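You operate a simulated robot arm through the tools that you are given. There is no shell and no other tool. Be economical: measure what you need, move in short steps, check, and stop when the job is done.

You are at the controls of a simulated robot arm. One attempt, no reset.

Task
Drop two portions of nuts and two of raisins into the red striped bowl.
Fine: a quarter turn of a knob gives a portion; put the bowl back, the other stays empty; spill no more than a pinch.
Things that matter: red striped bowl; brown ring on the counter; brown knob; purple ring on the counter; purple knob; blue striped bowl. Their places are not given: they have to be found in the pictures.

The check looks at the end state, three seconds after you hand in, the way a careful person would. Anything else that was tipped, shoved, dropped, spilled or broken makes it a failure.

Robot
A 6-joint arm with a two-finger parallel gripper, fixed in place. Base frame: the origin is at the foot of the arm, x ahead of it, y to its left, z up; the work surface is at about z = 0. Lengths are in m, angles in degrees, forces in N, time in s.
With the tool pointing down near the work surface it reaches from about 0.12 to 0.5 m from the base axis. Its first joint turns from -72.0 to 72.0 degrees. Payload 0.65 kg.
Tool frame: the origin (TCP) lies between the finger pads and is the grasp point; the fingertips stand 0.025 m ahead of it; z points along the fingers, y is the line along which they close. Largest opening 0.076 m; finger width 0.018, thickness 0.01; the body of the gripper, 0.036 by 0.078 m, starts 0.045 m behind the TCP.
Orientation is told as [roll, pitch, yaw] about the base's x, y, z axes, in that order, counted from this pose: with the fingers straight down and closing along the base's y, the tool's x points along the base's -x, its y along +y and its z along -z.

Tools
- The arm moves only by the tool apply_moves. Its argument "rows" is a list of rows, each a list of 6 numbers: the shift along the tool's x, y, z in m, then the turn, a rotation vector about the tool's x, y, z in degrees. In form: [[x, y, z, ax, ay, az], ...]. A call has 1 to 12 rows; each row is the pose to reach, as a shift and turn from the pose commanded when the call began, along the tool's axes at that moment. "fingers" is the closure, from 0 (fully open) to 1 (shut), set as the call begins (left out, the last holds). Each row takes 0.2 s and may step no farther than 0.05 m and 8.6 degrees from the row before; otherwise, or with a gripper value out of range, the whole call is refused. Where a pose cannot be reached the arm comes as near as it can. A force on the tool above 40 N (or 10 N above the force at the start of the call, whichever is more), or a blocked arm, ends the call early, and 0.2 s more pass. Each finger travels about 0.108 m/s and halts on what it meets, pressing with about 28 N; the grip force reading is that of the motor and also rises with nothing between the fingers. The clock runs only during rows and for 0.2 s after the last one: add rows that repeat a pose to give the fingers time. It gives the time, the measured TCP pose, the force on the tool (base axes), the opening and the grip force at its end, in the units of the frame above (readings bear some noise).
- Cameras (640 x 400 px; columns grow to the right, rows downward): "scene" is fixed at [0.0293, 0.255, 0.4133]; the picture's right is [-0.94, -0.33, 0.00], its down [-0.16, 0.46, -0.88] and it looks along [0.29, -0.83, -0.48] (base axes); focal length 250 px, centre (320, 200). "wrist" rides on the gripper at [-0.028, 0, -0.045] in the tool frame; the picture's right is [0.00, -1.00, 0.00], its down [0.97, 0.00, -0.24] and it looks along [0.24, 0.00, 0.97] (tool axes); focal length 218 px, centre (320, 200).
- get_image(camera): a new picture of that camera. It takes no simulated time.
- measure_at(camera, pixels): there is no depth. For up to 12 entries [column, row, z] of the newest picture of that camera ("zoom" is the newest enlarged one), the place [x, y] in the base frame at which the ray of that pixel passes the height z, good to about 0.002 m. It takes no simulated time.
- inspect(camera, box): a new picture of the part [left, top, right, bottom] of that camera's present view, enlarged. It takes no simulated time.
- hand_in(): hands the job in; it is judged then, once.

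Go step by step. Measure first, check grasps and placings, and put right what went wrong. The budget is 80 turns and 54 pictures, counting those below and the enlarged ones. Unless the task says otherwise, let go and move clear before handing in, and close with one line.

The tools are called after "Call:" as a command line: name --pt "numbers of a row" for each row, then --argument value for the rest, lists and objects as JSON in quotes. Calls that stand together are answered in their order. apply_moves: Moves the arm, as the interface text tells. Its arguments: {"type":"object","properties":{"rows":{"type":"array"},"fingers":{"type":"number"}},"required":["rows"]} The other tools are called the same way: get_image (camera) takes a picture; measure_at (camera, pixels) gives the place at which the rays of pixels pass given heights; inspect (camera, box) takes an enlarged picture of a part of a camera's view; hand_in () hands the job in.

At the start:

```text
clock: 0.0
tool_pos: [0.2118, -0.1802, 0.3318]
ee_rot: [-0.2, 0.0, -0.1]
ft_force: [-0.4, -1.0, 0.2]
gripper_width: 0.0763
grasp_force: 0.0
```

scene: 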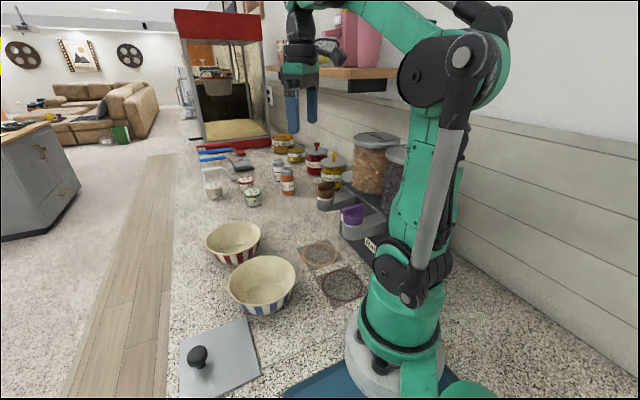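
wrist: 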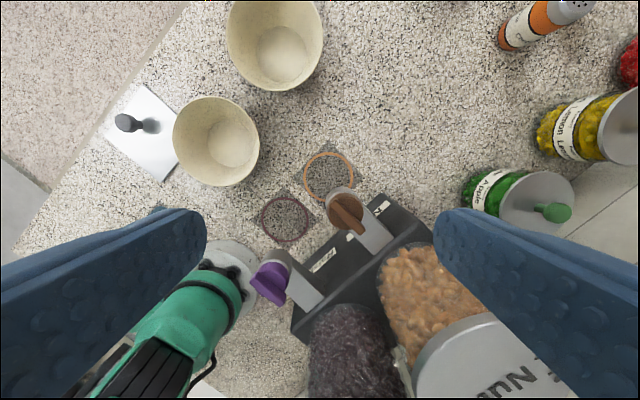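

The scene picture shows the red bowl near (233,243), the blue one near (262,285), and the dispenser with the brown and purple knobs. I'll enlarge those areas before measuring.

Call:
inspect --camera "scene" --box '[190, 120, 430, 320]'

Call:
inspect --camera "wrist" --box '[160, 0, 480, 320]'

Call:
measure_at --camera "wrist" --pixels '[[329, 177, 0], [285, 219, 0], [275, 40, 0.05], [216, 140, 0.05], [282, 55, 0], [231, 147, 0], [346, 214, 0.12], [270, 282, 0.12], [346, 214, 0.09], [270, 282, 0.09]]'

```text
2.00 times, centred on (310, 220) of scene
```

zoom: 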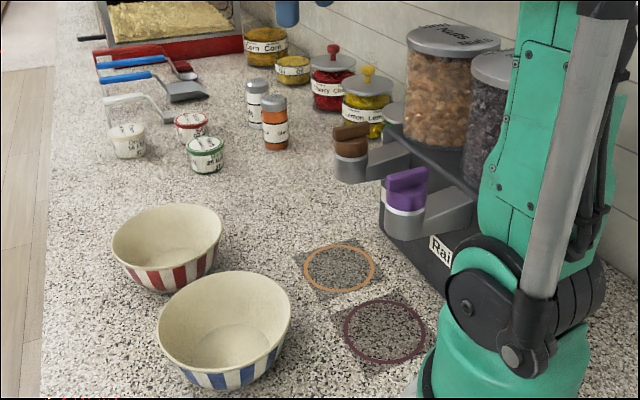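

```text
1.25 times, centred on (320, 160) of wrist
```

zoom: 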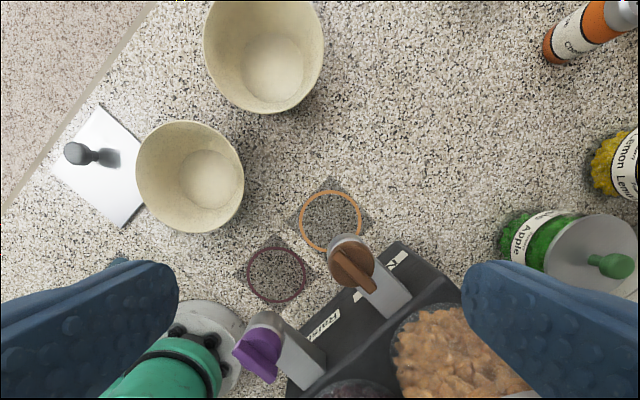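

```text
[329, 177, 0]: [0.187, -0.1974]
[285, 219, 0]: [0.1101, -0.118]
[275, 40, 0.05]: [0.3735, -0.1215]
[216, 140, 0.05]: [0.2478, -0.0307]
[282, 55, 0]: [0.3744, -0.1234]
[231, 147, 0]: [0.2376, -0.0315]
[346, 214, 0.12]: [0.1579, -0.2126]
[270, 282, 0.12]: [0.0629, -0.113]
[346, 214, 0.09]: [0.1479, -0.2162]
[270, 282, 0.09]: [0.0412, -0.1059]
```

The brown knob comes out near (0.176,-0.207) at z≈0.17, almost above its ring. The red bowl centre is near (0.374,-0.122) with its rim at z≈0.055. Next I'll enlarge the knobs in both views to see their shape and bar direction.

Call:
inspect --camera "scene" --box '[300, 160, 400, 260]'

Call:
inspect --camera "wrist" --box '[240, 170, 400, 310]'

```text
4.00 times, centred on (350, 210) of scene
```

zoom: 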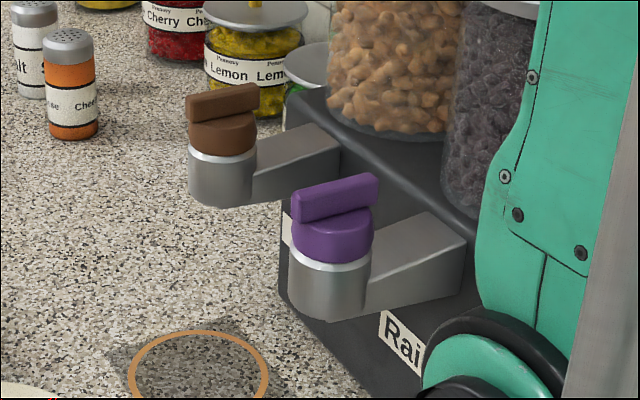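

```text
2.86 times, centred on (320, 240) of wrist
```

zoom: 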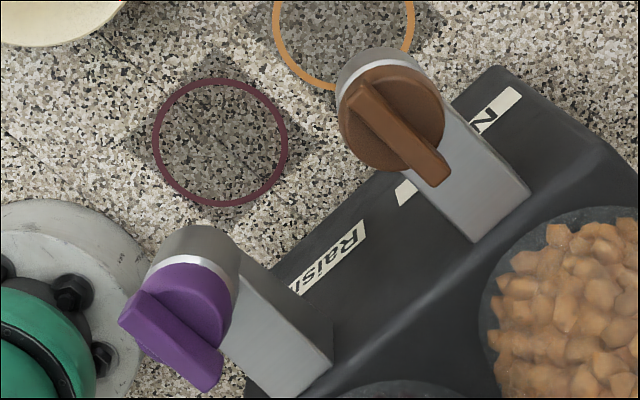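

Each knob has a tall bar on top, at z≈0.185, pointing away from the dispenser. The rings are under the spouts. I'll move above the red bowl, turned to yaw -46.5 for the later grasp, and look again.

Call:
apply_moves --pt "-0.031 0.008 0.012 0 0 7.75" --pt "-0.063 0.017 0.024 0 0 15.5" --pt "-0.094 0.025 0.036 0 0 23.25" --pt "-0.125 0.033 0.048 0 0 31" --pt "-0.157 0.042 0.06 0 0 38.75" --pt "-0.188 0.05 0.072 0 0 46.5" --pt "-0.188 0.05 0.072 0 0 46.5" --fingers 0.5

Call:
get_image --camera "wrist"

Call:
inspect --camera "scene" --box '[190, 200, 310, 330]'

```text
clock: 1.6
tool_pos: [0.3976, -0.1311, 0.2563]
ee_rot: [-0.1, -0.3, -46.7]
ft_force: [-0.3, 0.1, 0.0]
gripper_width: 0.038
grasp_force: 0.1
```

```text
47 pictures are left
```

wrist: 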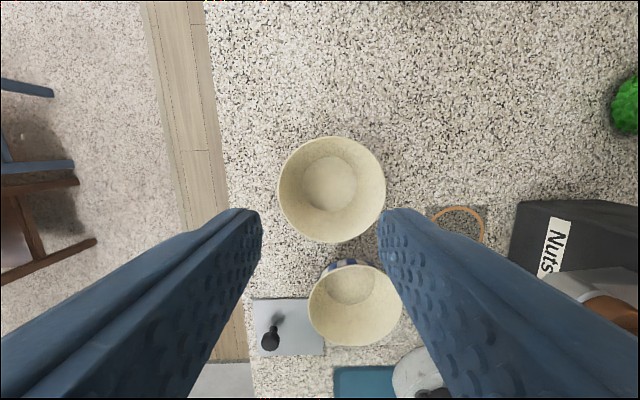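

```text
3.08 times, centred on (250, 265) of scene
```

zoom: 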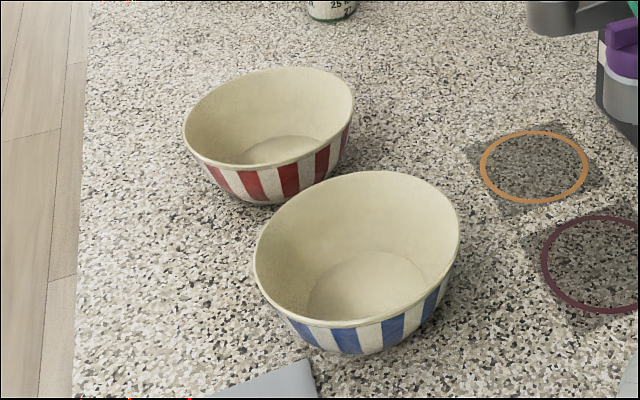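

The red bowl's rim spans columns 278–385 and rows 136–243, and its floor circle is near (330,184). I'll measure the rim and floor at a few heights, plus the ring centres.

Call:
measure_at --camera "wrist" --pixels '[[331.5, 189.5, 0.05], [331.5, 189.5, 0.06], [330, 184, 0.0], [330, 184, 0.005], [278, 189, 0.055], [385, 189, 0.055], [331, 136, 0.055], [331, 243, 0.055], [303, 184, 0.005], [357, 184, 0.005]]'

Call:
measure_at --camera "zoom" --pixels '[[184, 130, 0.05], [355, 108, 0.05], [184, 130, 0.06], [355, 108, 0.06], [270, 68, 0.055], [250, 170, 0.055], [535, 167, 0], [610, 264, 0], [270, 205, 0]]'

```text
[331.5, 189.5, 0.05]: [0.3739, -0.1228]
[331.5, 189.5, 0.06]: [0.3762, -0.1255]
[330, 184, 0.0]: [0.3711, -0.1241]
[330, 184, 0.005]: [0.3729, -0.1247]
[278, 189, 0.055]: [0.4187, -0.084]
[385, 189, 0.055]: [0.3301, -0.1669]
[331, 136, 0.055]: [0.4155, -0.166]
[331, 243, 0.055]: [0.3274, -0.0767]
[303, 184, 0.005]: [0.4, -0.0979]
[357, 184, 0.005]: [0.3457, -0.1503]
```

```text
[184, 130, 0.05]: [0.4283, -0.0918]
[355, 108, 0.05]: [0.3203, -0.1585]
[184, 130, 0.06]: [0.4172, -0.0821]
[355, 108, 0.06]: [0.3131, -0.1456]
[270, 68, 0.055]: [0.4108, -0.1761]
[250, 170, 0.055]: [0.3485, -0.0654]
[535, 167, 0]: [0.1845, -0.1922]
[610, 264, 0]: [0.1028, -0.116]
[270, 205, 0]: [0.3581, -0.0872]
```

The bowl centre is (0.374,-0.124), rim radius ≈0.061, rim z≈0.05, and the wall leans about 26°. I'll tilt the gripper 25° outward and go to a pre-grasp pose by the bowl's far rim, away from the dispenser direction.

Call:
apply_moves --pt "0.0043 0.015 0.029 5 0 0" --pt "0.0086 0.03 0.058 10 0 0" --pt "0.0128 0.045 0.087 15 0 0" --pt "0.0171 0.06 0.117 20 0 0" --pt "0.0214 0.0753 0.147 25 0 0" --pt "0.0214 0.0753 0.147 25 0 0" --fingers 0.6

Call:
get_image --camera "wrist"

Call:
inspect --camera "scene" --box '[160, 120, 320, 280]'

```text
clock: 3.0
tool_pos: [0.4404, -0.0635, 0.1102]
ee_rot: [-25.1, -0.2, -46.7]
ft_force: [-0.5, 0.6, 0.5]
gripper_width: 0.0304
grasp_force: 0.0
```

```text
45 pictures are left
```

wrist: 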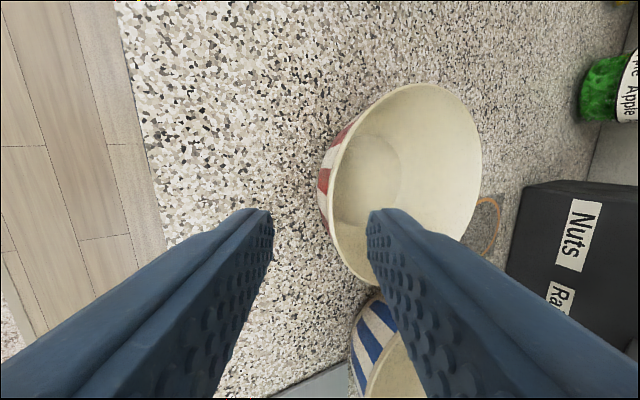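

```text
2.50 times, centred on (240, 200) of scene
```

zoom: 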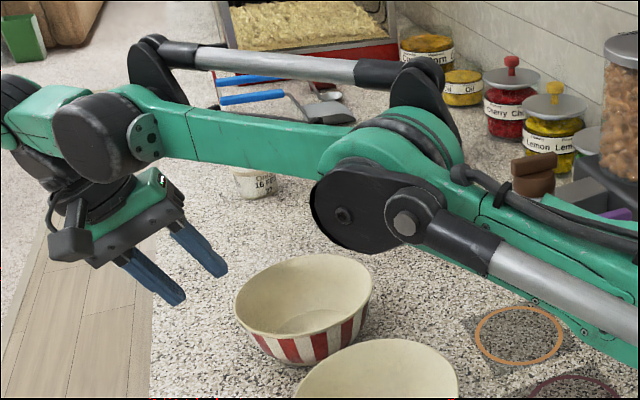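

The fingers straddle the rim line near (330,230), well aligned. I'll slide 7 cm along the tool axis to bring the wall between them.

Call:
apply_moves --pt "0.0006 -0.0005 0.024 0 0 0" --pt "0.0012 -0.001 0.048 0 0 0" --pt "0.0018 -0.0016 0.0717 0 0 0" --pt "0.0018 -0.0016 0.0717 0 0 0"

Call:
get_image --camera "wrist"

Call:
inspect --camera "scene" --box '[180, 170, 300, 290]'

```text
clock: 4.0
tool_pos: [0.4154, -0.0837, 0.0493]
ee_rot: [-25.1, -0.2, -46.7]
ft_force: [0.6, -0.2, 0.5]
gripper_width: 0.0307
grasp_force: 0.2
```

```text
43 pictures are left
```

wrist: 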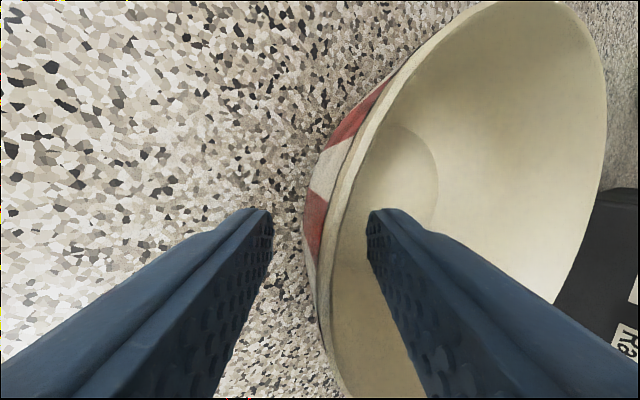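

```text
3.33 times, centred on (240, 230) of scene
```

zoom: 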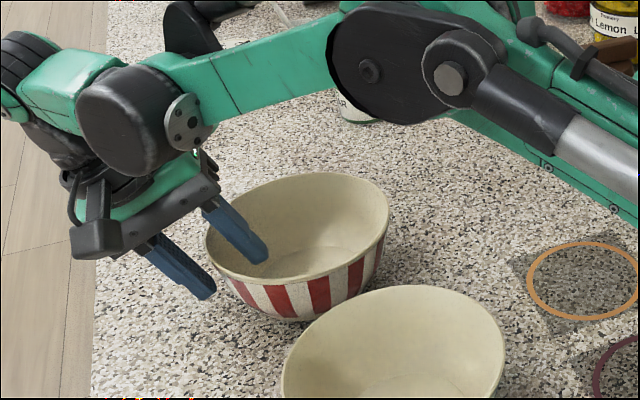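

The wall lies between the two fingers, so I'll close them.

Call:
apply_moves --pt "0 0 0 0 0 0" --pt "0 0 0 0 0 0" --pt "0 0 0 0 0 0" --fingers 1

Call:
get_image --camera "wrist"

```text
clock: 4.8
tool_pos: [0.4155, -0.085, 0.0483]
ee_rot: [-25.1, -0.1, -46.6]
ft_force: [-0.6, -0.3, -0.3]
gripper_width: 0.0057
grasp_force: 28.5
```

```text
41 pictures are left
```

wrist: 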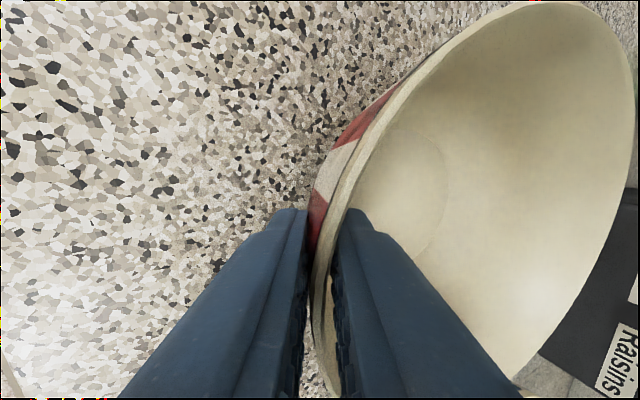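

Gripped at 5.7 mm width with 28 N. I'll lift 2.5 cm straight up and check that the bowl hangs level.

Call:
apply_moves --pt "0 -0.0053 -0.0113 0 0 0" --pt "0 -0.0106 -0.0227 0 0 0" --pt "0 -0.0106 -0.0227 0 0 0"

Call:
inspect --camera "scene" --box '[180, 170, 300, 290]'

```text
clock: 5.6
tool_pos: [0.4154, -0.0846, 0.0756]
ee_rot: [-25.2, -0.2, -46.6]
ft_force: [-0.7, 0.6, -1.3]
gripper_width: 0.0054
grasp_force: 27.9
```

```text
3.33 times, centred on (240, 230) of scene
```

zoom: 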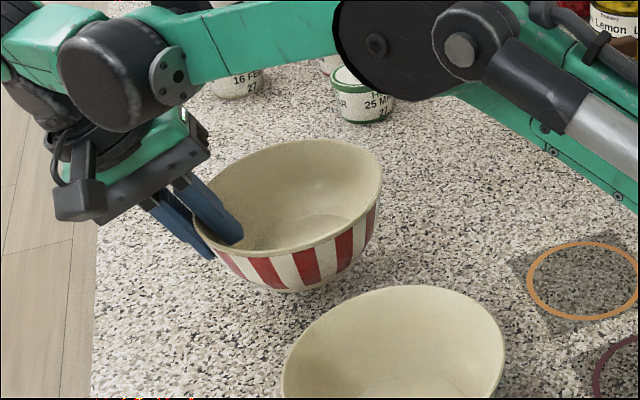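

The bowl came up with its far side tilted high by roughly 8°. I'll rotate the tool -8° about its x axis to level it and check again.

Call:
apply_moves --pt "0 0 0 -4 0 0" --pt "0 0 0 -8 0 0" --pt "0 0 0 -8 0 0"

Call:
inspect --camera "scene" --box '[180, 170, 300, 290]'

```text
clock: 6.4
tool_pos: [0.416, -0.0835, 0.0739]
ee_rot: [-17.0, -0.2, -46.5]
ft_force: [0.6, -0.1, -0.8]
gripper_width: 0.0055
grasp_force: 28.1
```

```text
3.33 times, centred on (240, 230) of scene
```

zoom: 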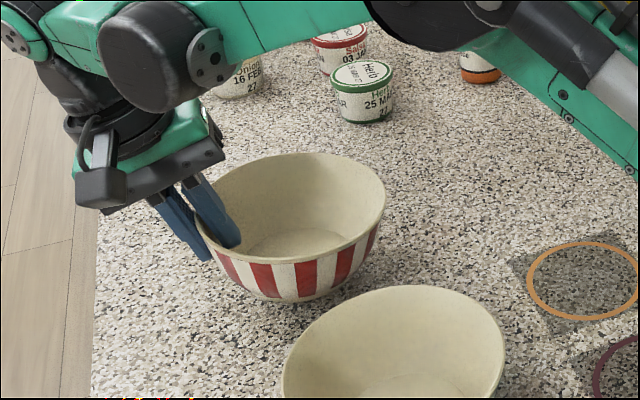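

The bowl's rim now looks level, parallel to the blue bowl's. I'll carry it low to above the brown ring at (0.186,-0.195).

Call:
apply_moves --pt "0.0129 -0.0297 0.0091 0 0 0" --pt "0.0259 -0.0594 0.0182 0 0 0" --pt "0.0388 -0.0891 0.0272 0 0 0" --pt "0.0517 -0.1188 0.0363 0 0 0" --pt "0.0647 -0.1485 0.0454 0 0 0" --pt "0.0776 -0.1782 0.0545 0 0 0" --pt "0.0776 -0.1782 0.0545 0 0 0"

Call:
inspect --camera "scene" --box '[240, 120, 400, 300]'

Call:
get_image --camera "wrist"

```text
clock: 8.0
tool_pos: [0.2272, -0.1589, 0.0725]
ee_rot: [-17.1, -0.1, -46.6]
ft_force: [0.3, 0.4, -1.3]
gripper_width: 0.0051
grasp_force: 27.9
```

```text
2.22 times, centred on (320, 210) of scene
```

zoom: 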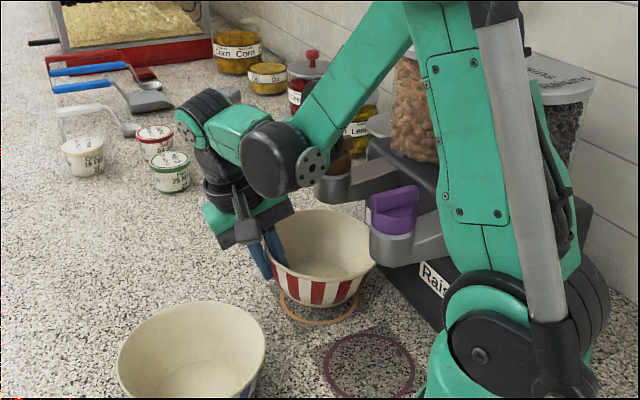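

```text
37 pictures are left
```

wrist: 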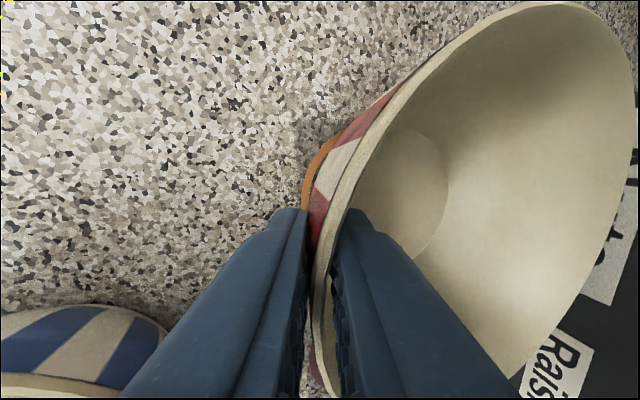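

The bowl hovers just over the brown ring and the gripper body clears the spout. I'll lower it about 22 mm and watch the force.

Call:
apply_moves --pt "0 0.0022 0.007 0 0 0" --pt "0 0.0044 0.014 0 0 0" --pt "0 0.0064 0.021 0 0 0" --pt "0 0.0064 0.021 0 0 0"

Call:
inspect --camera "scene" --box '[270, 160, 370, 260]'

```text
clock: 9.0
tool_pos: [0.2261, -0.1567, 0.0496]
ee_rot: [-17.0, 0.0, -46.7]
ft_force: [6.0, 4.0, 16.0]
gripper_width: 0.0076
grasp_force: 27.9
```

```text
4.00 times, centred on (320, 210) of scene
```

zoom: 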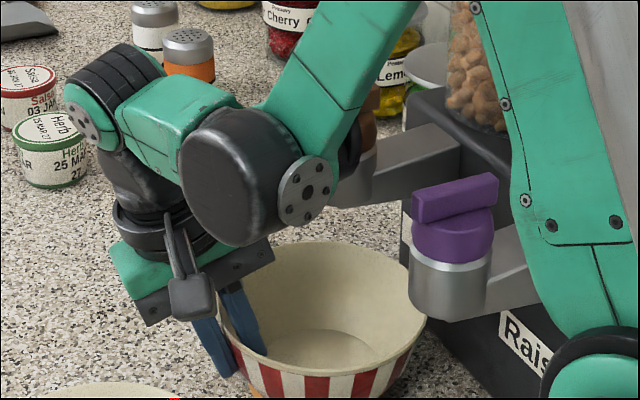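

Contact force is 16 N, so the bowl stands on the counter. I'll open to about 3 cm and back out along the tool axis.

Call:
apply_moves --pt "0 0 0 0 0 0" --pt "0 0 0 0 0 0" --pt "0 0 -0.03 0 0 0" --pt "0 0 -0.06 0 0 0" --pt "0 0.02 -0.095 0 0 0" --pt "0 0.04 -0.13 0 0 0" --fingers 0.65

Call:
inspect --camera "scene" --box '[240, 140, 400, 300]'

Call:
get_image --camera "wrist"

```text
clock: 10.4
tool_pos: [0.2832, -0.1018, 0.1645]
ee_rot: [-17.1, 0.0, -46.6]
ft_force: [-0.4, -0.6, -0.2]
gripper_width: 0.0267
grasp_force: 0.1
```

```text
2.50 times, centred on (320, 220) of scene
```

zoom: 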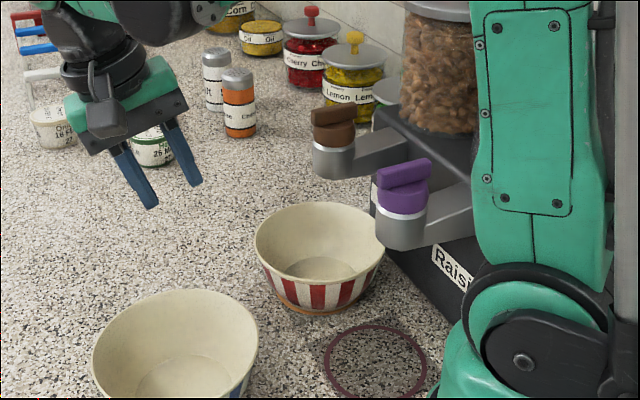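

```text
34 pictures are left
```

wrist: 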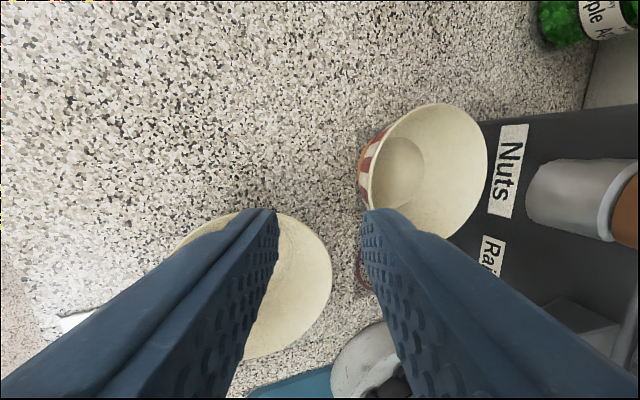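

The bowl now stands level on the brown ring and the fingers are clear. I'll rise and straighten the tool, and measure the bowl, rings and knobs meanwhile.

Call:
measure_at --camera "zoom" --pixels '[[254, 240, 0.05], [384, 240, 0.05], [318, 202, 0.05], [318, 287, 0.05], [375, 362, 0]]'

Call:
apply_moves --pt "0 -0.012 -0.038 -5.7 0 0" --pt "0 -0.023 -0.077 -11.4 0 0" --pt "0 -0.035 -0.115 -17 0 0" --pt "0 -0.035 -0.115 -17 0 0"

```text
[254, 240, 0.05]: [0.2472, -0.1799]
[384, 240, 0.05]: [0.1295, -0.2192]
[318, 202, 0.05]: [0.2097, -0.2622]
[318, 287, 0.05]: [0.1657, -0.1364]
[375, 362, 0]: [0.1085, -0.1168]
```

```text
clock: 11.4
tool_pos: [0.2789, -0.1002, 0.2832]
ee_rot: [-0.1, -0.2, -46.6]
ft_force: [-0.2, 0.5, -0.5]
gripper_width: 0.0266
grasp_force: 0.1
```

The bowl centre is about (0.188,-0.199), right on the ring. I'll move above the brown knob and turn +90° so the fingers close across its bar.

Call:
apply_moves --pt "-0.0006 -0.0134 0 0 0 -8.2" --pt "-0.0013 -0.0267 0 0 0 -16.4" --pt "-0.0019 -0.04 0 0 0 -24.6" --pt "-0.0025 -0.0534 0 0 0 -32.8" --pt "-0.0031 -0.0668 0 0 0 -41" --pt "-0.0038 -0.0801 0 0 0 -49.2" --pt "-0.0044 -0.0935 0 0 0 -57.3" --pt "-0.005 -0.1068 0 0 0 -65.5" --pt "-0.0056 -0.1202 0 0 0 -73.7" --pt "-0.0063 -0.1335 0 0 0 -81.9" --pt "-0.0069 -0.1469 0 0 0 -90.1" --pt "-0.0069 -0.1469 0 0 0 -90.1" --fingers 0.5

Call:
get_image --camera "wrist"

Call:
inspect --camera "scene" --box '[270, 100, 390, 220]'

```text
clock: 14.0
tool_pos: [0.18, -0.209, 0.2853]
ee_rot: [-0.2, 0.1, 43.6]
ft_force: [0.4, 0.0, -0.4]
gripper_width: 0.0381
grasp_force: 0.2
```

```text
33 pictures are left
```

wrist: 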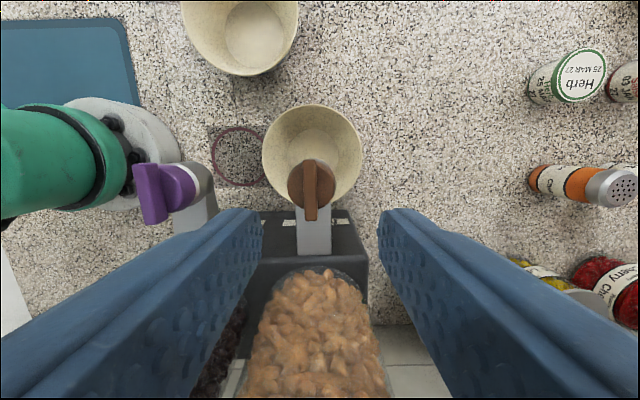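

```text
3.33 times, centred on (330, 160) of scene
```

zoom: 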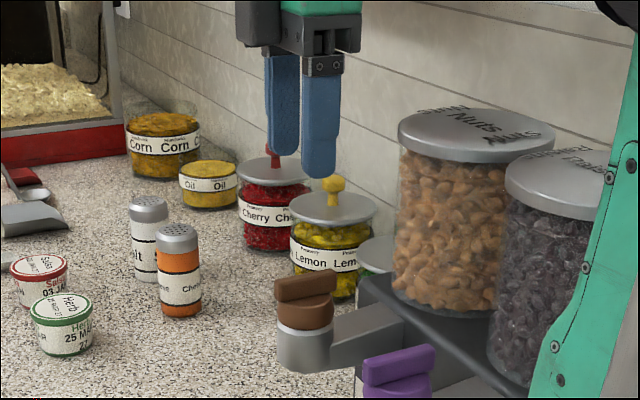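

In the wrist view the bar runs vertically at column 311, rows 160–220. I'll measure its ends and the disc edges.

Call:
measure_at --camera "wrist" --pixels '[[311, 160, 0.19], [311, 220, 0.19], [311, 190, 0.185], [306, 190, 0.185], [317, 190, 0.185], [288, 185, 0.17], [336, 185, 0.17]]'

Call:
inspect --camera "wrist" --box '[260, 140, 360, 240]'

```text
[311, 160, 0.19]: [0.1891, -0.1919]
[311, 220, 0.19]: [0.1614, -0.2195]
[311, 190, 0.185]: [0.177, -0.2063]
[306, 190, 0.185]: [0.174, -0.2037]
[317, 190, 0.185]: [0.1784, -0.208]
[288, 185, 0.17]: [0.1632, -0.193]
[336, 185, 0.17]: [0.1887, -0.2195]
```

```text
4.00 times, centred on (310, 190) of wrist
```

zoom: 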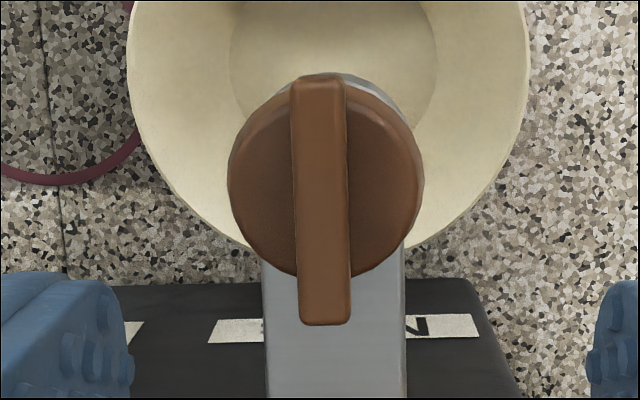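

The bar is about 39 × 7.5 mm, centred on (0.176,-0.206), with its top near z 0.19. I'll shift about 5 mm across and descend until the fingertips straddle the bar at z≈0.182.

Call:
apply_moves --pt "0.0008 0.0054 0.02 0 0 0" --pt "0.0008 0.0054 0.045 0 0 0" --pt "0.0008 0.0054 0.065 0 0 0" --pt "0.0008 0.0054 0.078 0 0 0" --pt "0.0008 0.0054 0.078 0 0 0" --fingers 0.6

Call:
inspect --camera "scene" --box '[290, 140, 380, 230]'

Call:
get_image --camera "wrist"

```text
clock: 15.2
tool_pos: [0.1765, -0.206, 0.2056]
ee_rot: [-0.2, 0.1, 43.5]
ft_force: [0.1, -0.6, 0.4]
gripper_width: 0.0303
grasp_force: 0.1
```

```text
4.44 times, centred on (335, 185) of scene
```

zoom: 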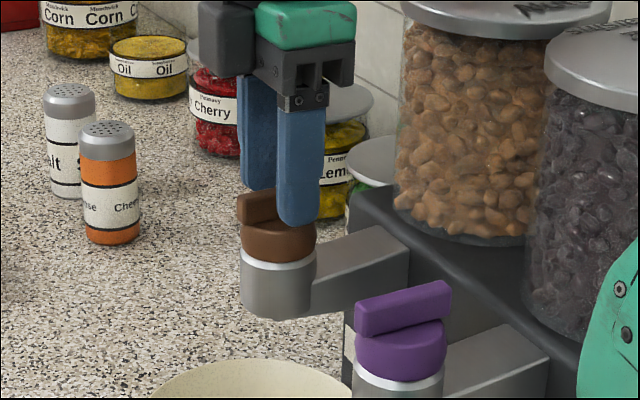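

```text
29 pictures are left
```

wrist: 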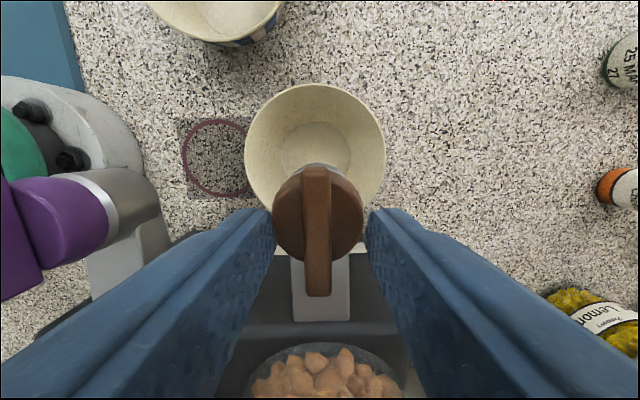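

The fingers straddle the bar, aligned at column 318, with tips at bar height. I'll close on it.

Call:
apply_moves --pt "0 0 0 0 0 0" --pt "0 0 0 0 0 0" --fingers 1

```text
clock: 15.8
tool_pos: [0.1755, -0.2053, 0.2056]
ee_rot: [0.0, 0.0, 43.5]
ft_force: [-12.0, 14.9, -5.2]
gripper_width: 0.0089
grasp_force: 30.5
```

The bar is gripped, 8.9 mm wide, with a ~19 N sideways load from a slight offset. I'll ease 1 mm toward +y and check the load before turning.

Call:
apply_moves --pt "0 0.001 0 0 0 0" --pt "0 0.001 0 0 0 0"

```text
clock: 16.4
tool_pos: [0.1762, -0.2056, 0.2066]
ee_rot: [-0.2, 0.0, 43.5]
ft_force: [3.6, 3.3, -1.6]
gripper_width: 0.0089
grasp_force: 30.9
```

The side load is nearly gone, so I'll make the first quarter turn about tool z.

Call:
apply_moves --pt "0 0 0 0 0 8.2" --pt "0 0 0 0 0 16.4" --pt "0 0 0 0 0 24.6" --pt "0 0 0 0 0 32.8" --pt "0 0 0 0 0 41" --pt "0 0 0 0 0 49.2" --pt "0 0 0 0 0 57.3" --pt "0 0 0 0 0 65.5" --pt "0 0 0 0 0 73.7" --pt "0 0 0 0 0 81.9" --pt "0 0 0 0 0 90" --pt "0 0 0 0 0 90"

Call:
inspect --camera "scene" --box '[270, 140, 390, 260]'

```text
clock: 19.0
tool_pos: [0.1759, -0.2063, 0.2061]
ee_rot: [0.0, -0.3, -46.7]
ft_force: [5.0, -13.7, -8.9]
gripper_width: 0.0089
grasp_force: 31.2
```

```text
3.33 times, centred on (330, 200) of scene
```

zoom: 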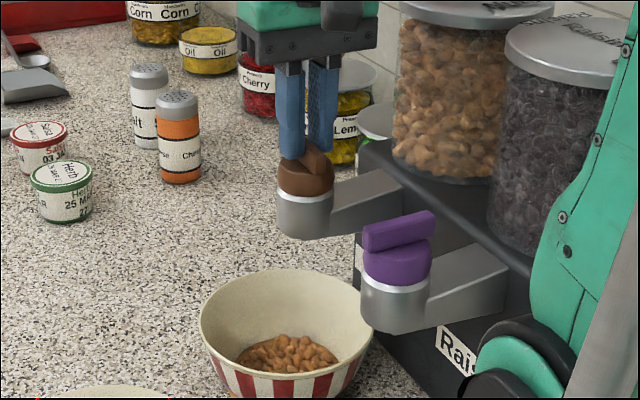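

One portion of nuts lies in the bowl after the first turn. I'll turn another quarter the same way.

Call:
apply_moves --pt "0 0 0 0 0 8.2" --pt "0 0 0 0 0 16.4" --pt "0 0 0 0 0 24.6" --pt "0 0 0 0 0 32.8" --pt "0 0 0 0 0 41" --pt "0 0 0 0 0 49.2" --pt "0 0 0 0 0 57.3" --pt "0 0 0 0 0 65.5" --pt "0 0 0 0 0 73.7" --pt "0 0 0 0 0 81.9" --pt "0 0 0 0 0 90" --pt "0 0 0 0 0 90"

Call:
inspect --camera "scene" --box '[270, 140, 390, 260]'

```text
clock: 21.6
tool_pos: [0.1767, -0.2048, 0.2057]
ee_rot: [0.4, -0.1, -136.6]
ft_force: [19.0, -18.0, -12.0]
gripper_width: 0.0091
grasp_force: 30.7
```

```text
3.33 times, centred on (330, 200) of scene
```

zoom: 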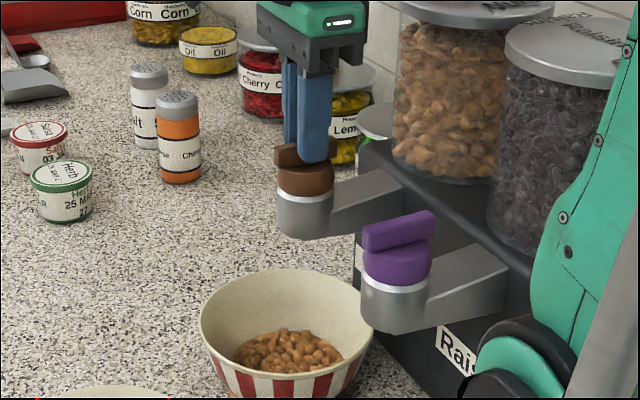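

The pile in the bowl has grown, now at (233–343, 328–372) in the enlarged view. I'll release the knob, rise, and look down into the bowl.

Call:
apply_moves --pt "0 0 0 0 0 0" --pt "0 0 0 0 0 0" --pt "0 0 -0.03 0 0 0" --pt "0 0 -0.07 0 0 0" --pt "0 0 -0.09 0 0 0" --fingers 0.5

Call:
inspect --camera "scene" --box '[290, 170, 390, 270]'

```text
clock: 22.8
tool_pos: [0.1772, -0.2057, 0.2984]
ee_rot: [0.1, -0.1, -136.5]
ft_force: [-0.2, 0.8, 0.5]
gripper_width: 0.0379
grasp_force: 0.1
```

```text
4.00 times, centred on (340, 220) of scene
```

zoom: 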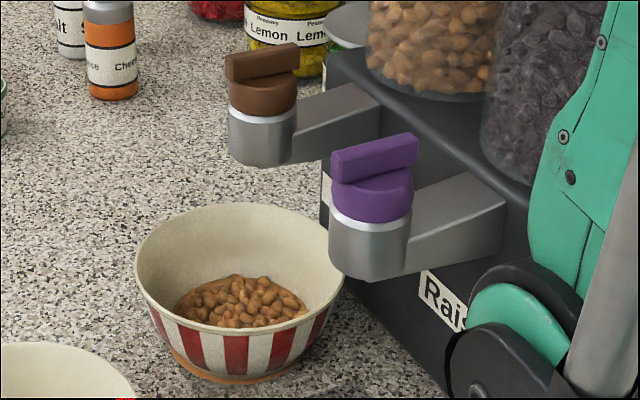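

The nuts sit well inside the bowl, none outside, and the spoutside is clean. I'll swing back to beside the bowl, returning to yaw -46.5.

Call:
apply_moves --pt "0.0133 -0.0006 0.001 0 0 -8.2" --pt "0.0267 -0.0012 0.002 0 0 -16.4" --pt "0.04 -0.0018 0.003 0 0 -24.6" --pt "0.0533 -0.0024 0.004 0 0 -32.8" --pt "0.0667 -0.003 0.006 0 0 -41" --pt "0.08 -0.0036 0.008 0 0 -49.2" --pt "0.0933 -0.0042 0.01 0 0 -57.3" --pt "0.1066 -0.0048 0.011 0 0 -65.5" --pt "0.12 -0.0054 0.012 0 0 -73.7" --pt "0.1333 -0.006 0.014 0 0 -81.9" --pt "0.1466 -0.0066 0.015 0 0 -90" --pt "0.1466 -0.0066 0.015 0 0 -90" --fingers 0.65

```text
clock: 25.4
tool_pos: [0.2776, -0.0971, 0.2818]
ee_rot: [-0.2, -0.2, -46.3]
ft_force: [-0.1, -0.5, 0.0]
gripper_width: 0.0265
grasp_force: 0.1
```

I'll go down to a tilted pre-grasp pose on the same side of the bowl as before.

Call:
apply_moves --pt "-0.0015 -0.009 0.033 4.2 0 0" --pt "-0.0035 -0.021 0.066 8.5 0 0" --pt "-0.0055 -0.035 0.1 12.8 0 0" --pt "-0.0077 -0.0492 0.133 17 0 0" --pt "-0.0077 -0.0492 0.133 17 0 0"

Call:
get_image --camera "wrist"

```text
clock: 26.6
tool_pos: [0.2456, -0.1406, 0.1505]
ee_rot: [-17.1, -0.1, -46.4]
ft_force: [-0.4, -0.5, -0.1]
gripper_width: 0.0268
grasp_force: 0.1
```

```text
25 pictures are left
```

wrist: 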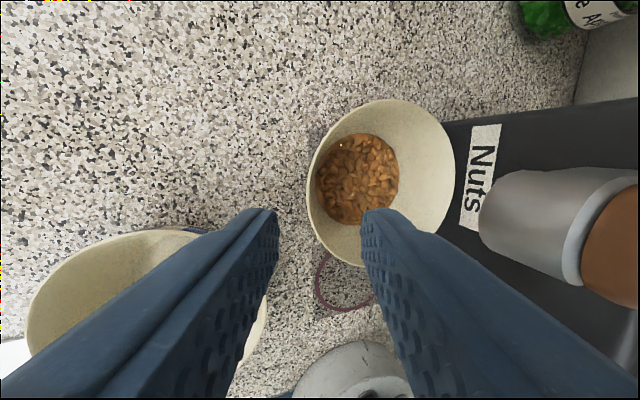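

The nuts fill the floor and the rim lies at column 308, about 8 mm to the tool's +y. I'll slide down along the tool axis, shifting 6 mm that way.

Call:
apply_moves --pt "0.001 0.006 0.03 0 0 0" --pt "0.001 0.006 0.06 0 0 0" --pt "0.001 0.006 0.085 0 0 0" --pt "0.001 0.006 0.101 0 0 0" --pt "0.001 0.006 0.101 0 0 0"

Call:
get_image --camera "wrist"

```text
clock: 27.8
tool_pos: [0.2286, -0.1547, 0.05]
ee_rot: [-17.2, -0.1, -46.4]
ft_force: [-0.6, -0.9, 0.3]
gripper_width: 0.0266
grasp_force: 0.0
```

```text
24 pictures are left
```

wrist: 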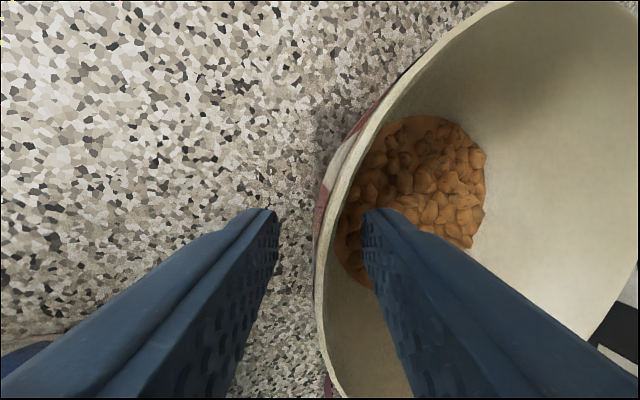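

The wall is centred between the fingers and the inner tip sits just above the nuts. I'll close, and lift 2 cm.

Call:
apply_moves --pt "0 0 0 0 0 0" --pt "0 0 0 0 0 0" --pt "0 0 0 0 0 0" --pt "0 -0.0029 -0.0096 0 0 0" --pt "0 -0.0058 -0.0191 0 0 0" --pt "0 -0.0058 -0.0191 0 0 0" --fingers 1

Call:
inspect --camera "scene" --box '[260, 150, 390, 280]'

```text
clock: 29.2
tool_pos: [0.2288, -0.1537, 0.0696]
ee_rot: [-17.0, -0.1, -46.5]
ft_force: [0.4, -0.9, -0.1]
gripper_width: 0.0051
grasp_force: 28.0
```

```text
3.08 times, centred on (325, 215) of scene
```

zoom: 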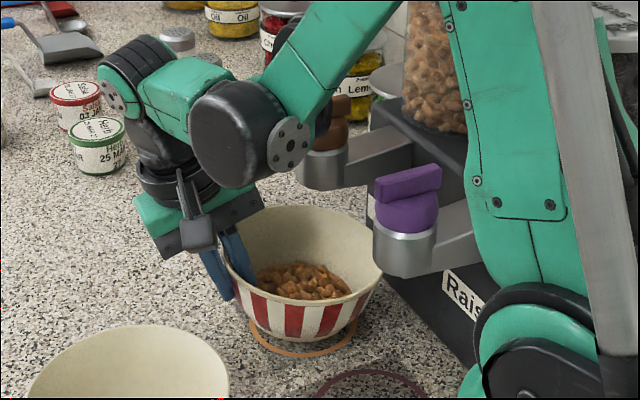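

Lifted, level, nothing spilled. I'll carry it sideways along the dispenser face to the purple ring, (-0.0785,+0.080) away.

Call:
apply_moves --pt "0.022 -0.0004 0 0 0 0" --pt "0.045 -0.0008 0 0 0 0" --pt "0.067 -0.0012 0 0 0 0" --pt "0.09 -0.0015 0 0 0 0" --pt "0.112 -0.0018 0.0005 0 0 0" --pt "0.112 -0.0018 0.0005 0 0 0"

Call:
inspect --camera "scene" --box '[240, 140, 440, 340]'

Call:
get_image --camera "wrist"

```text
clock: 30.6
tool_pos: [0.1502, -0.075, 0.0684]
ee_rot: [-17.1, -0.1, -46.5]
ft_force: [0.1, 0.3, -0.9]
gripper_width: 0.0049
grasp_force: 28.0
```

```text
2.00 times, centred on (340, 240) of scene
```

zoom: 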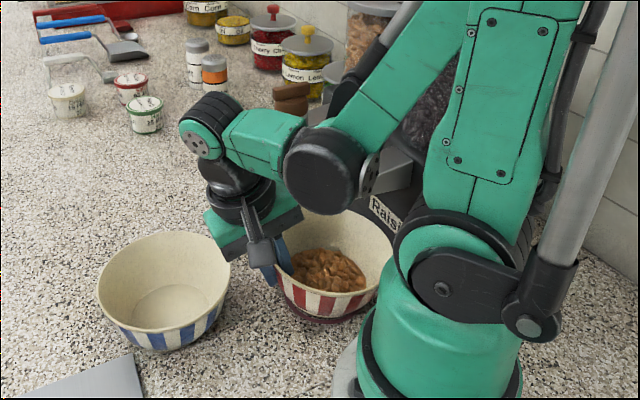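

```text
21 pictures are left
```

wrist: 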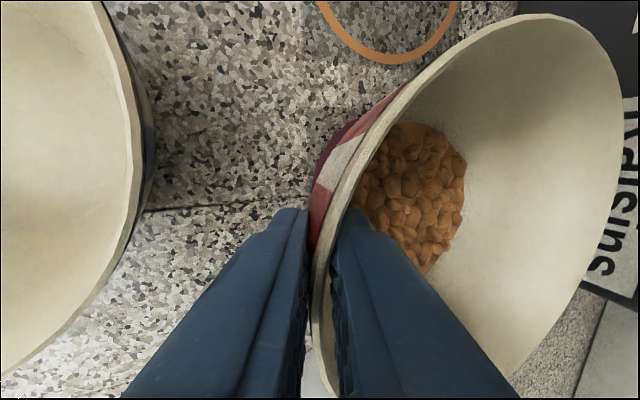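

The bowl hovers over the purple ring with clear space to the blue bowl. I'll lower it 19 mm.

Call:
apply_moves --pt "0 0.002 0.006 0 0 0" --pt "0 0.0037 0.012 0 0 0" --pt "0 0.0056 0.0182 0 0 0" --pt "0 0.0056 0.0182 0 0 0"

Call:
inspect --camera "scene" --box '[290, 210, 410, 330]'

```text
clock: 31.6
tool_pos: [0.1505, -0.074, 0.0495]
ee_rot: [-17.1, -0.1, -46.4]
ft_force: [5.8, 3.3, 22.2]
gripper_width: 0.0075
grasp_force: 27.9
```

```text
3.33 times, centred on (350, 270) of scene
```

zoom: 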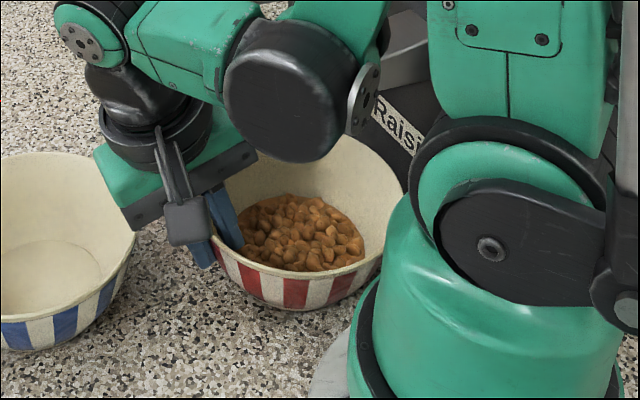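

Contact at 22 N: it is standing. I'll open slightly and back out along the tool axis, then outward.

Call:
apply_moves --pt "0 0 0 0 0 0" --pt "0 0 0 0 0 0" --pt "0 0 -0.03 0 0 0" --pt "0 0 -0.06 0 0 0" --pt "0 0.015 -0.095 0 0 0" --pt "0 0.03 -0.13 0 0 0" --pt "0 0.02 -0.165 0 0 0" --pt "0 0.008 -0.2 0 0 0" --pt "0 -0.002 -0.235 0 0 0" --fingers 0.65

Call:
inspect --camera "scene" --box '[260, 160, 420, 320]'

```text
clock: 33.6
tool_pos: [0.1991, -0.0292, 0.2759]
ee_rot: [-17.1, -0.1, -46.6]
ft_force: [0.0, 0.8, -0.2]
gripper_width: 0.0268
grasp_force: 0.1
```

```text
2.50 times, centred on (340, 240) of scene
```

zoom: 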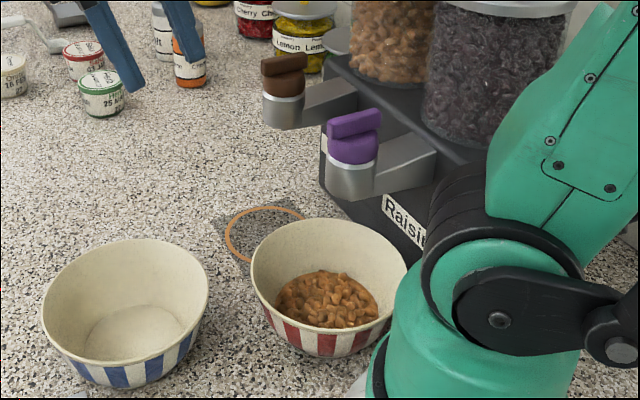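

The bowl stands on the purple ring, not touching anything. I'll straighten the tool and measure the bowl's rim.

Call:
measure_at --camera "zoom" --pixels '[[251, 268, 0.05], [408, 272, 0.05], [330, 219, 0.05], [330, 325, 0.05], [352, 125, 0.19]]'

Call:
apply_moves --pt "0 0 0 -5.7 0 0" --pt "0 0 -0.005 -11.4 0 0" --pt "0 0 -0.01 -17 0 0" --pt "0 0 -0.01 -17 0 0"

```text
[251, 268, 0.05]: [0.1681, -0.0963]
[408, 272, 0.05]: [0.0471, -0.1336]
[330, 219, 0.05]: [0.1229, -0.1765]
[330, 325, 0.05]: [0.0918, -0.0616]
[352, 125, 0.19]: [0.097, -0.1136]
```

```text
clock: 34.6
tool_pos: [0.2009, -0.0269, 0.2861]
ee_rot: [0.0, -0.3, -46.5]
ft_force: [-0.1, -0.2, 0.1]
gripper_width: 0.0265
grasp_force: 0.0
```

The bowl centre is (0.1075,-0.116), on the ring. I'll move above the purple knob near (0.0995,-0.127) while turning +90°.

Call:
apply_moves --pt "-0.0003 -0.013 0 0 0 -8.2" --pt "-0.0005 -0.0259 0 0 0 -16.4" --pt "-0.0008 -0.0389 0 0 0 -24.6" --pt "-0.001 -0.0518 0 0 0 -32.8" --pt "-0.0013 -0.0648 0 0 0 -41" --pt "-0.0015 -0.0777 0 0 0 -49.2" --pt "-0.0018 -0.0907 0 0 0 -57.3" --pt "-0.002 -0.1036 0 0 0 -65.5" --pt "-0.0023 -0.1166 0 0 0 -73.7" --pt "-0.0025 -0.1295 0 0 0 -81.9" --pt "-0.0028 -0.1425 0 0 0 -90" --pt "-0.0028 -0.1425 0 0 0 -90" --fingers 0.6

Call:
get_image --camera "wrist"

```text
clock: 37.2
tool_pos: [0.1, -0.1276, 0.284]
ee_rot: [-0.3, 0.2, 43.5]
ft_force: [0.0, 0.1, 0.0]
gripper_width: 0.0303
grasp_force: 0.0
```

```text
18 pictures are left
```

wrist: 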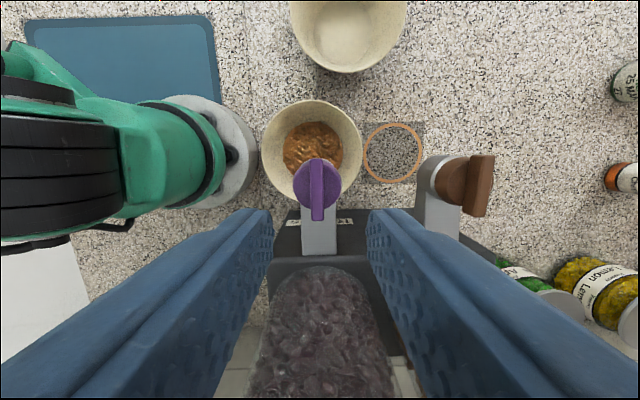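

The purple bar is at column ~317, rows 158–221, nearly the same view as for the brown one. I'll shift 2.5 mm across and descend likewise.

Call:
apply_moves --pt "0.0008 0.0025 0.02 0 0 0" --pt "0.0008 0.0025 0.045 0 0 0" --pt "0.0008 0.0025 0.065 0 0 0" --pt "0.0008 0.0025 0.078 0 0 0" --pt "0.0008 0.0025 0.078 0 0 0"

Call:
get_image --camera "wrist"

```text
clock: 38.4
tool_pos: [0.0991, -0.126, 0.2094]
ee_rot: [-0.2, 0.1, 43.5]
ft_force: [-0.4, 0.1, 0.1]
gripper_width: 0.0305
grasp_force: 0.1
```

```text
17 pictures are left
```

wrist: 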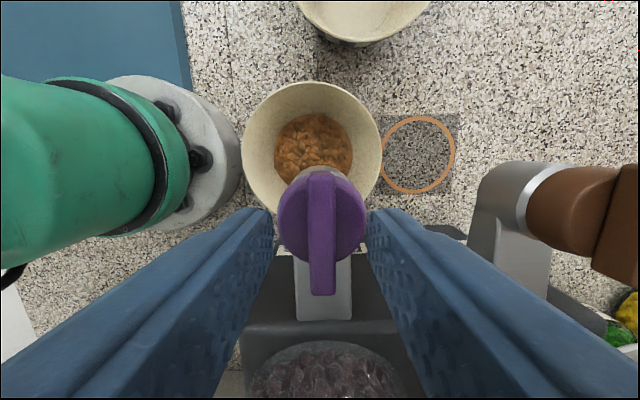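

The bar is centred (column 322). I'll drop 2 mm more and close.

Call:
apply_moves --pt "0 0 0.002 0 0 0" --pt "0 0 0.002 0 0 0" --pt "0 0 0.002 0 0 0" --fingers 1

```text
clock: 39.0
tool_pos: [0.099, -0.1263, 0.2065]
ee_rot: [-0.5, 0.1, 43.5]
ft_force: [2.0, -0.2, 1.2]
gripper_width: 0.0088
grasp_force: 31.1
stopped in row 3: the force on the tool passed its limit (the readings are from after the stop); the commanded pose is now the measured one
```

Gripped at 8.8 mm; the brief force spike was the closing, and the load is now small. First quarter turn of the purple knob.

Call:
apply_moves --pt "0 0 0 0 0 8.2" --pt "0 0 0 0 0 16.4" --pt "0 0 0 0 0 24.6" --pt "0 0 0 0 0 32.8" --pt "0 0 0 0 0 41" --pt "0 0 0 0 0 49.2" --pt "0 0 0 0 0 57.3" --pt "0 0 0 0 0 65.5" --pt "0 0 0 0 0 73.7" --pt "0 0 0 0 0 81.9" --pt "0 0 0 0 0 90" --pt "0 0 0 0 0 90"

Call:
inspect --camera "scene" --box '[280, 160, 420, 300]'

```text
clock: 40.8
tool_pos: [0.0995, -0.1268, 0.2037]
ee_rot: [-0.6, -0.3, -17.1]
ft_force: [-1.6, -0.6, 1.2]
gripper_width: 0.0089
grasp_force: 30.3
stopped in row 8: the force on the tool passed its limit (the readings are from after the stop); the commanded pose is now the measured one
```

```text
2.86 times, centred on (350, 230) of scene
```

zoom: 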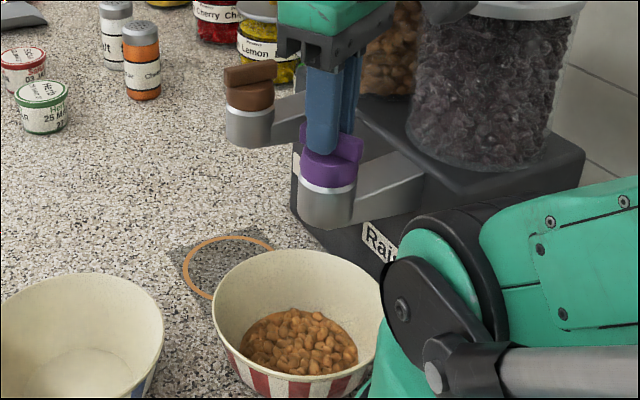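

The turn stopped after 60.6° from side load, and stopping relieved it. No raisins yet. I'll finish the remaining 29.4°, a millimetre higher.

Call:
apply_moves --pt "0 0 -0.001 0 0 0" --pt "0 0 -0.001 0 0 7.4" --pt "0 0 -0.001 0 0 14.8" --pt "0 0 -0.001 0 0 22.2" --pt "0 0 -0.001 0 0 29.4" --pt "0 0 -0.001 0 0 29.4"

Call:
inspect --camera "scene" --box '[280, 160, 420, 300]'

```text
clock: 42.2
tool_pos: [0.0993, -0.1293, 0.206]
ee_rot: [-0.5, -0.5, -46.7]
ft_force: [-2.3, 2.5, 16.0]
gripper_width: 0.0091
grasp_force: 30.9
```

```text
2.86 times, centred on (350, 230) of scene
```

zoom: 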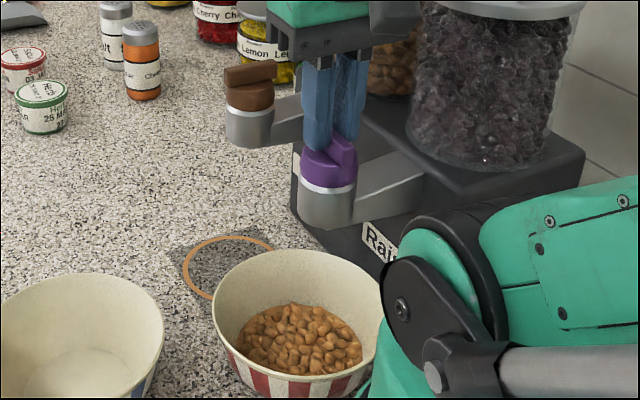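

The knob is a full 90° round and the pile looks slightly taller but still nut-coloured. I'll enlarge the bowl to see whether raisins fell.

Call:
inspect --camera "scene" --box '[345, 250, 415, 300]'

Call:
get_image --camera "wrist"

```text
8.00 times, centred on (380, 275) of scene
```

zoom: 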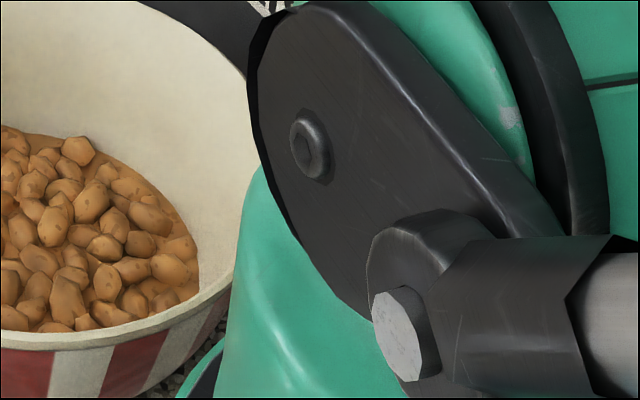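

```text
13 pictures are left
```

wrist: 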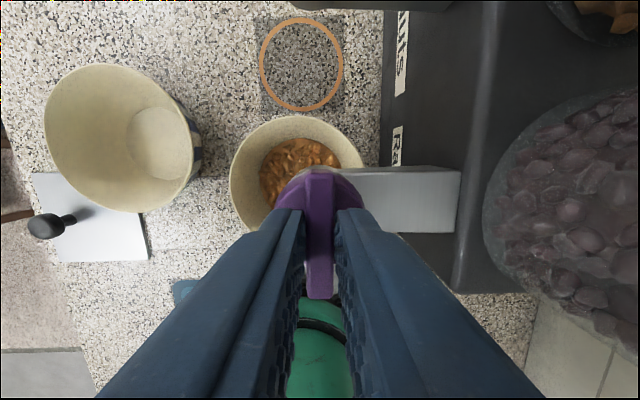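

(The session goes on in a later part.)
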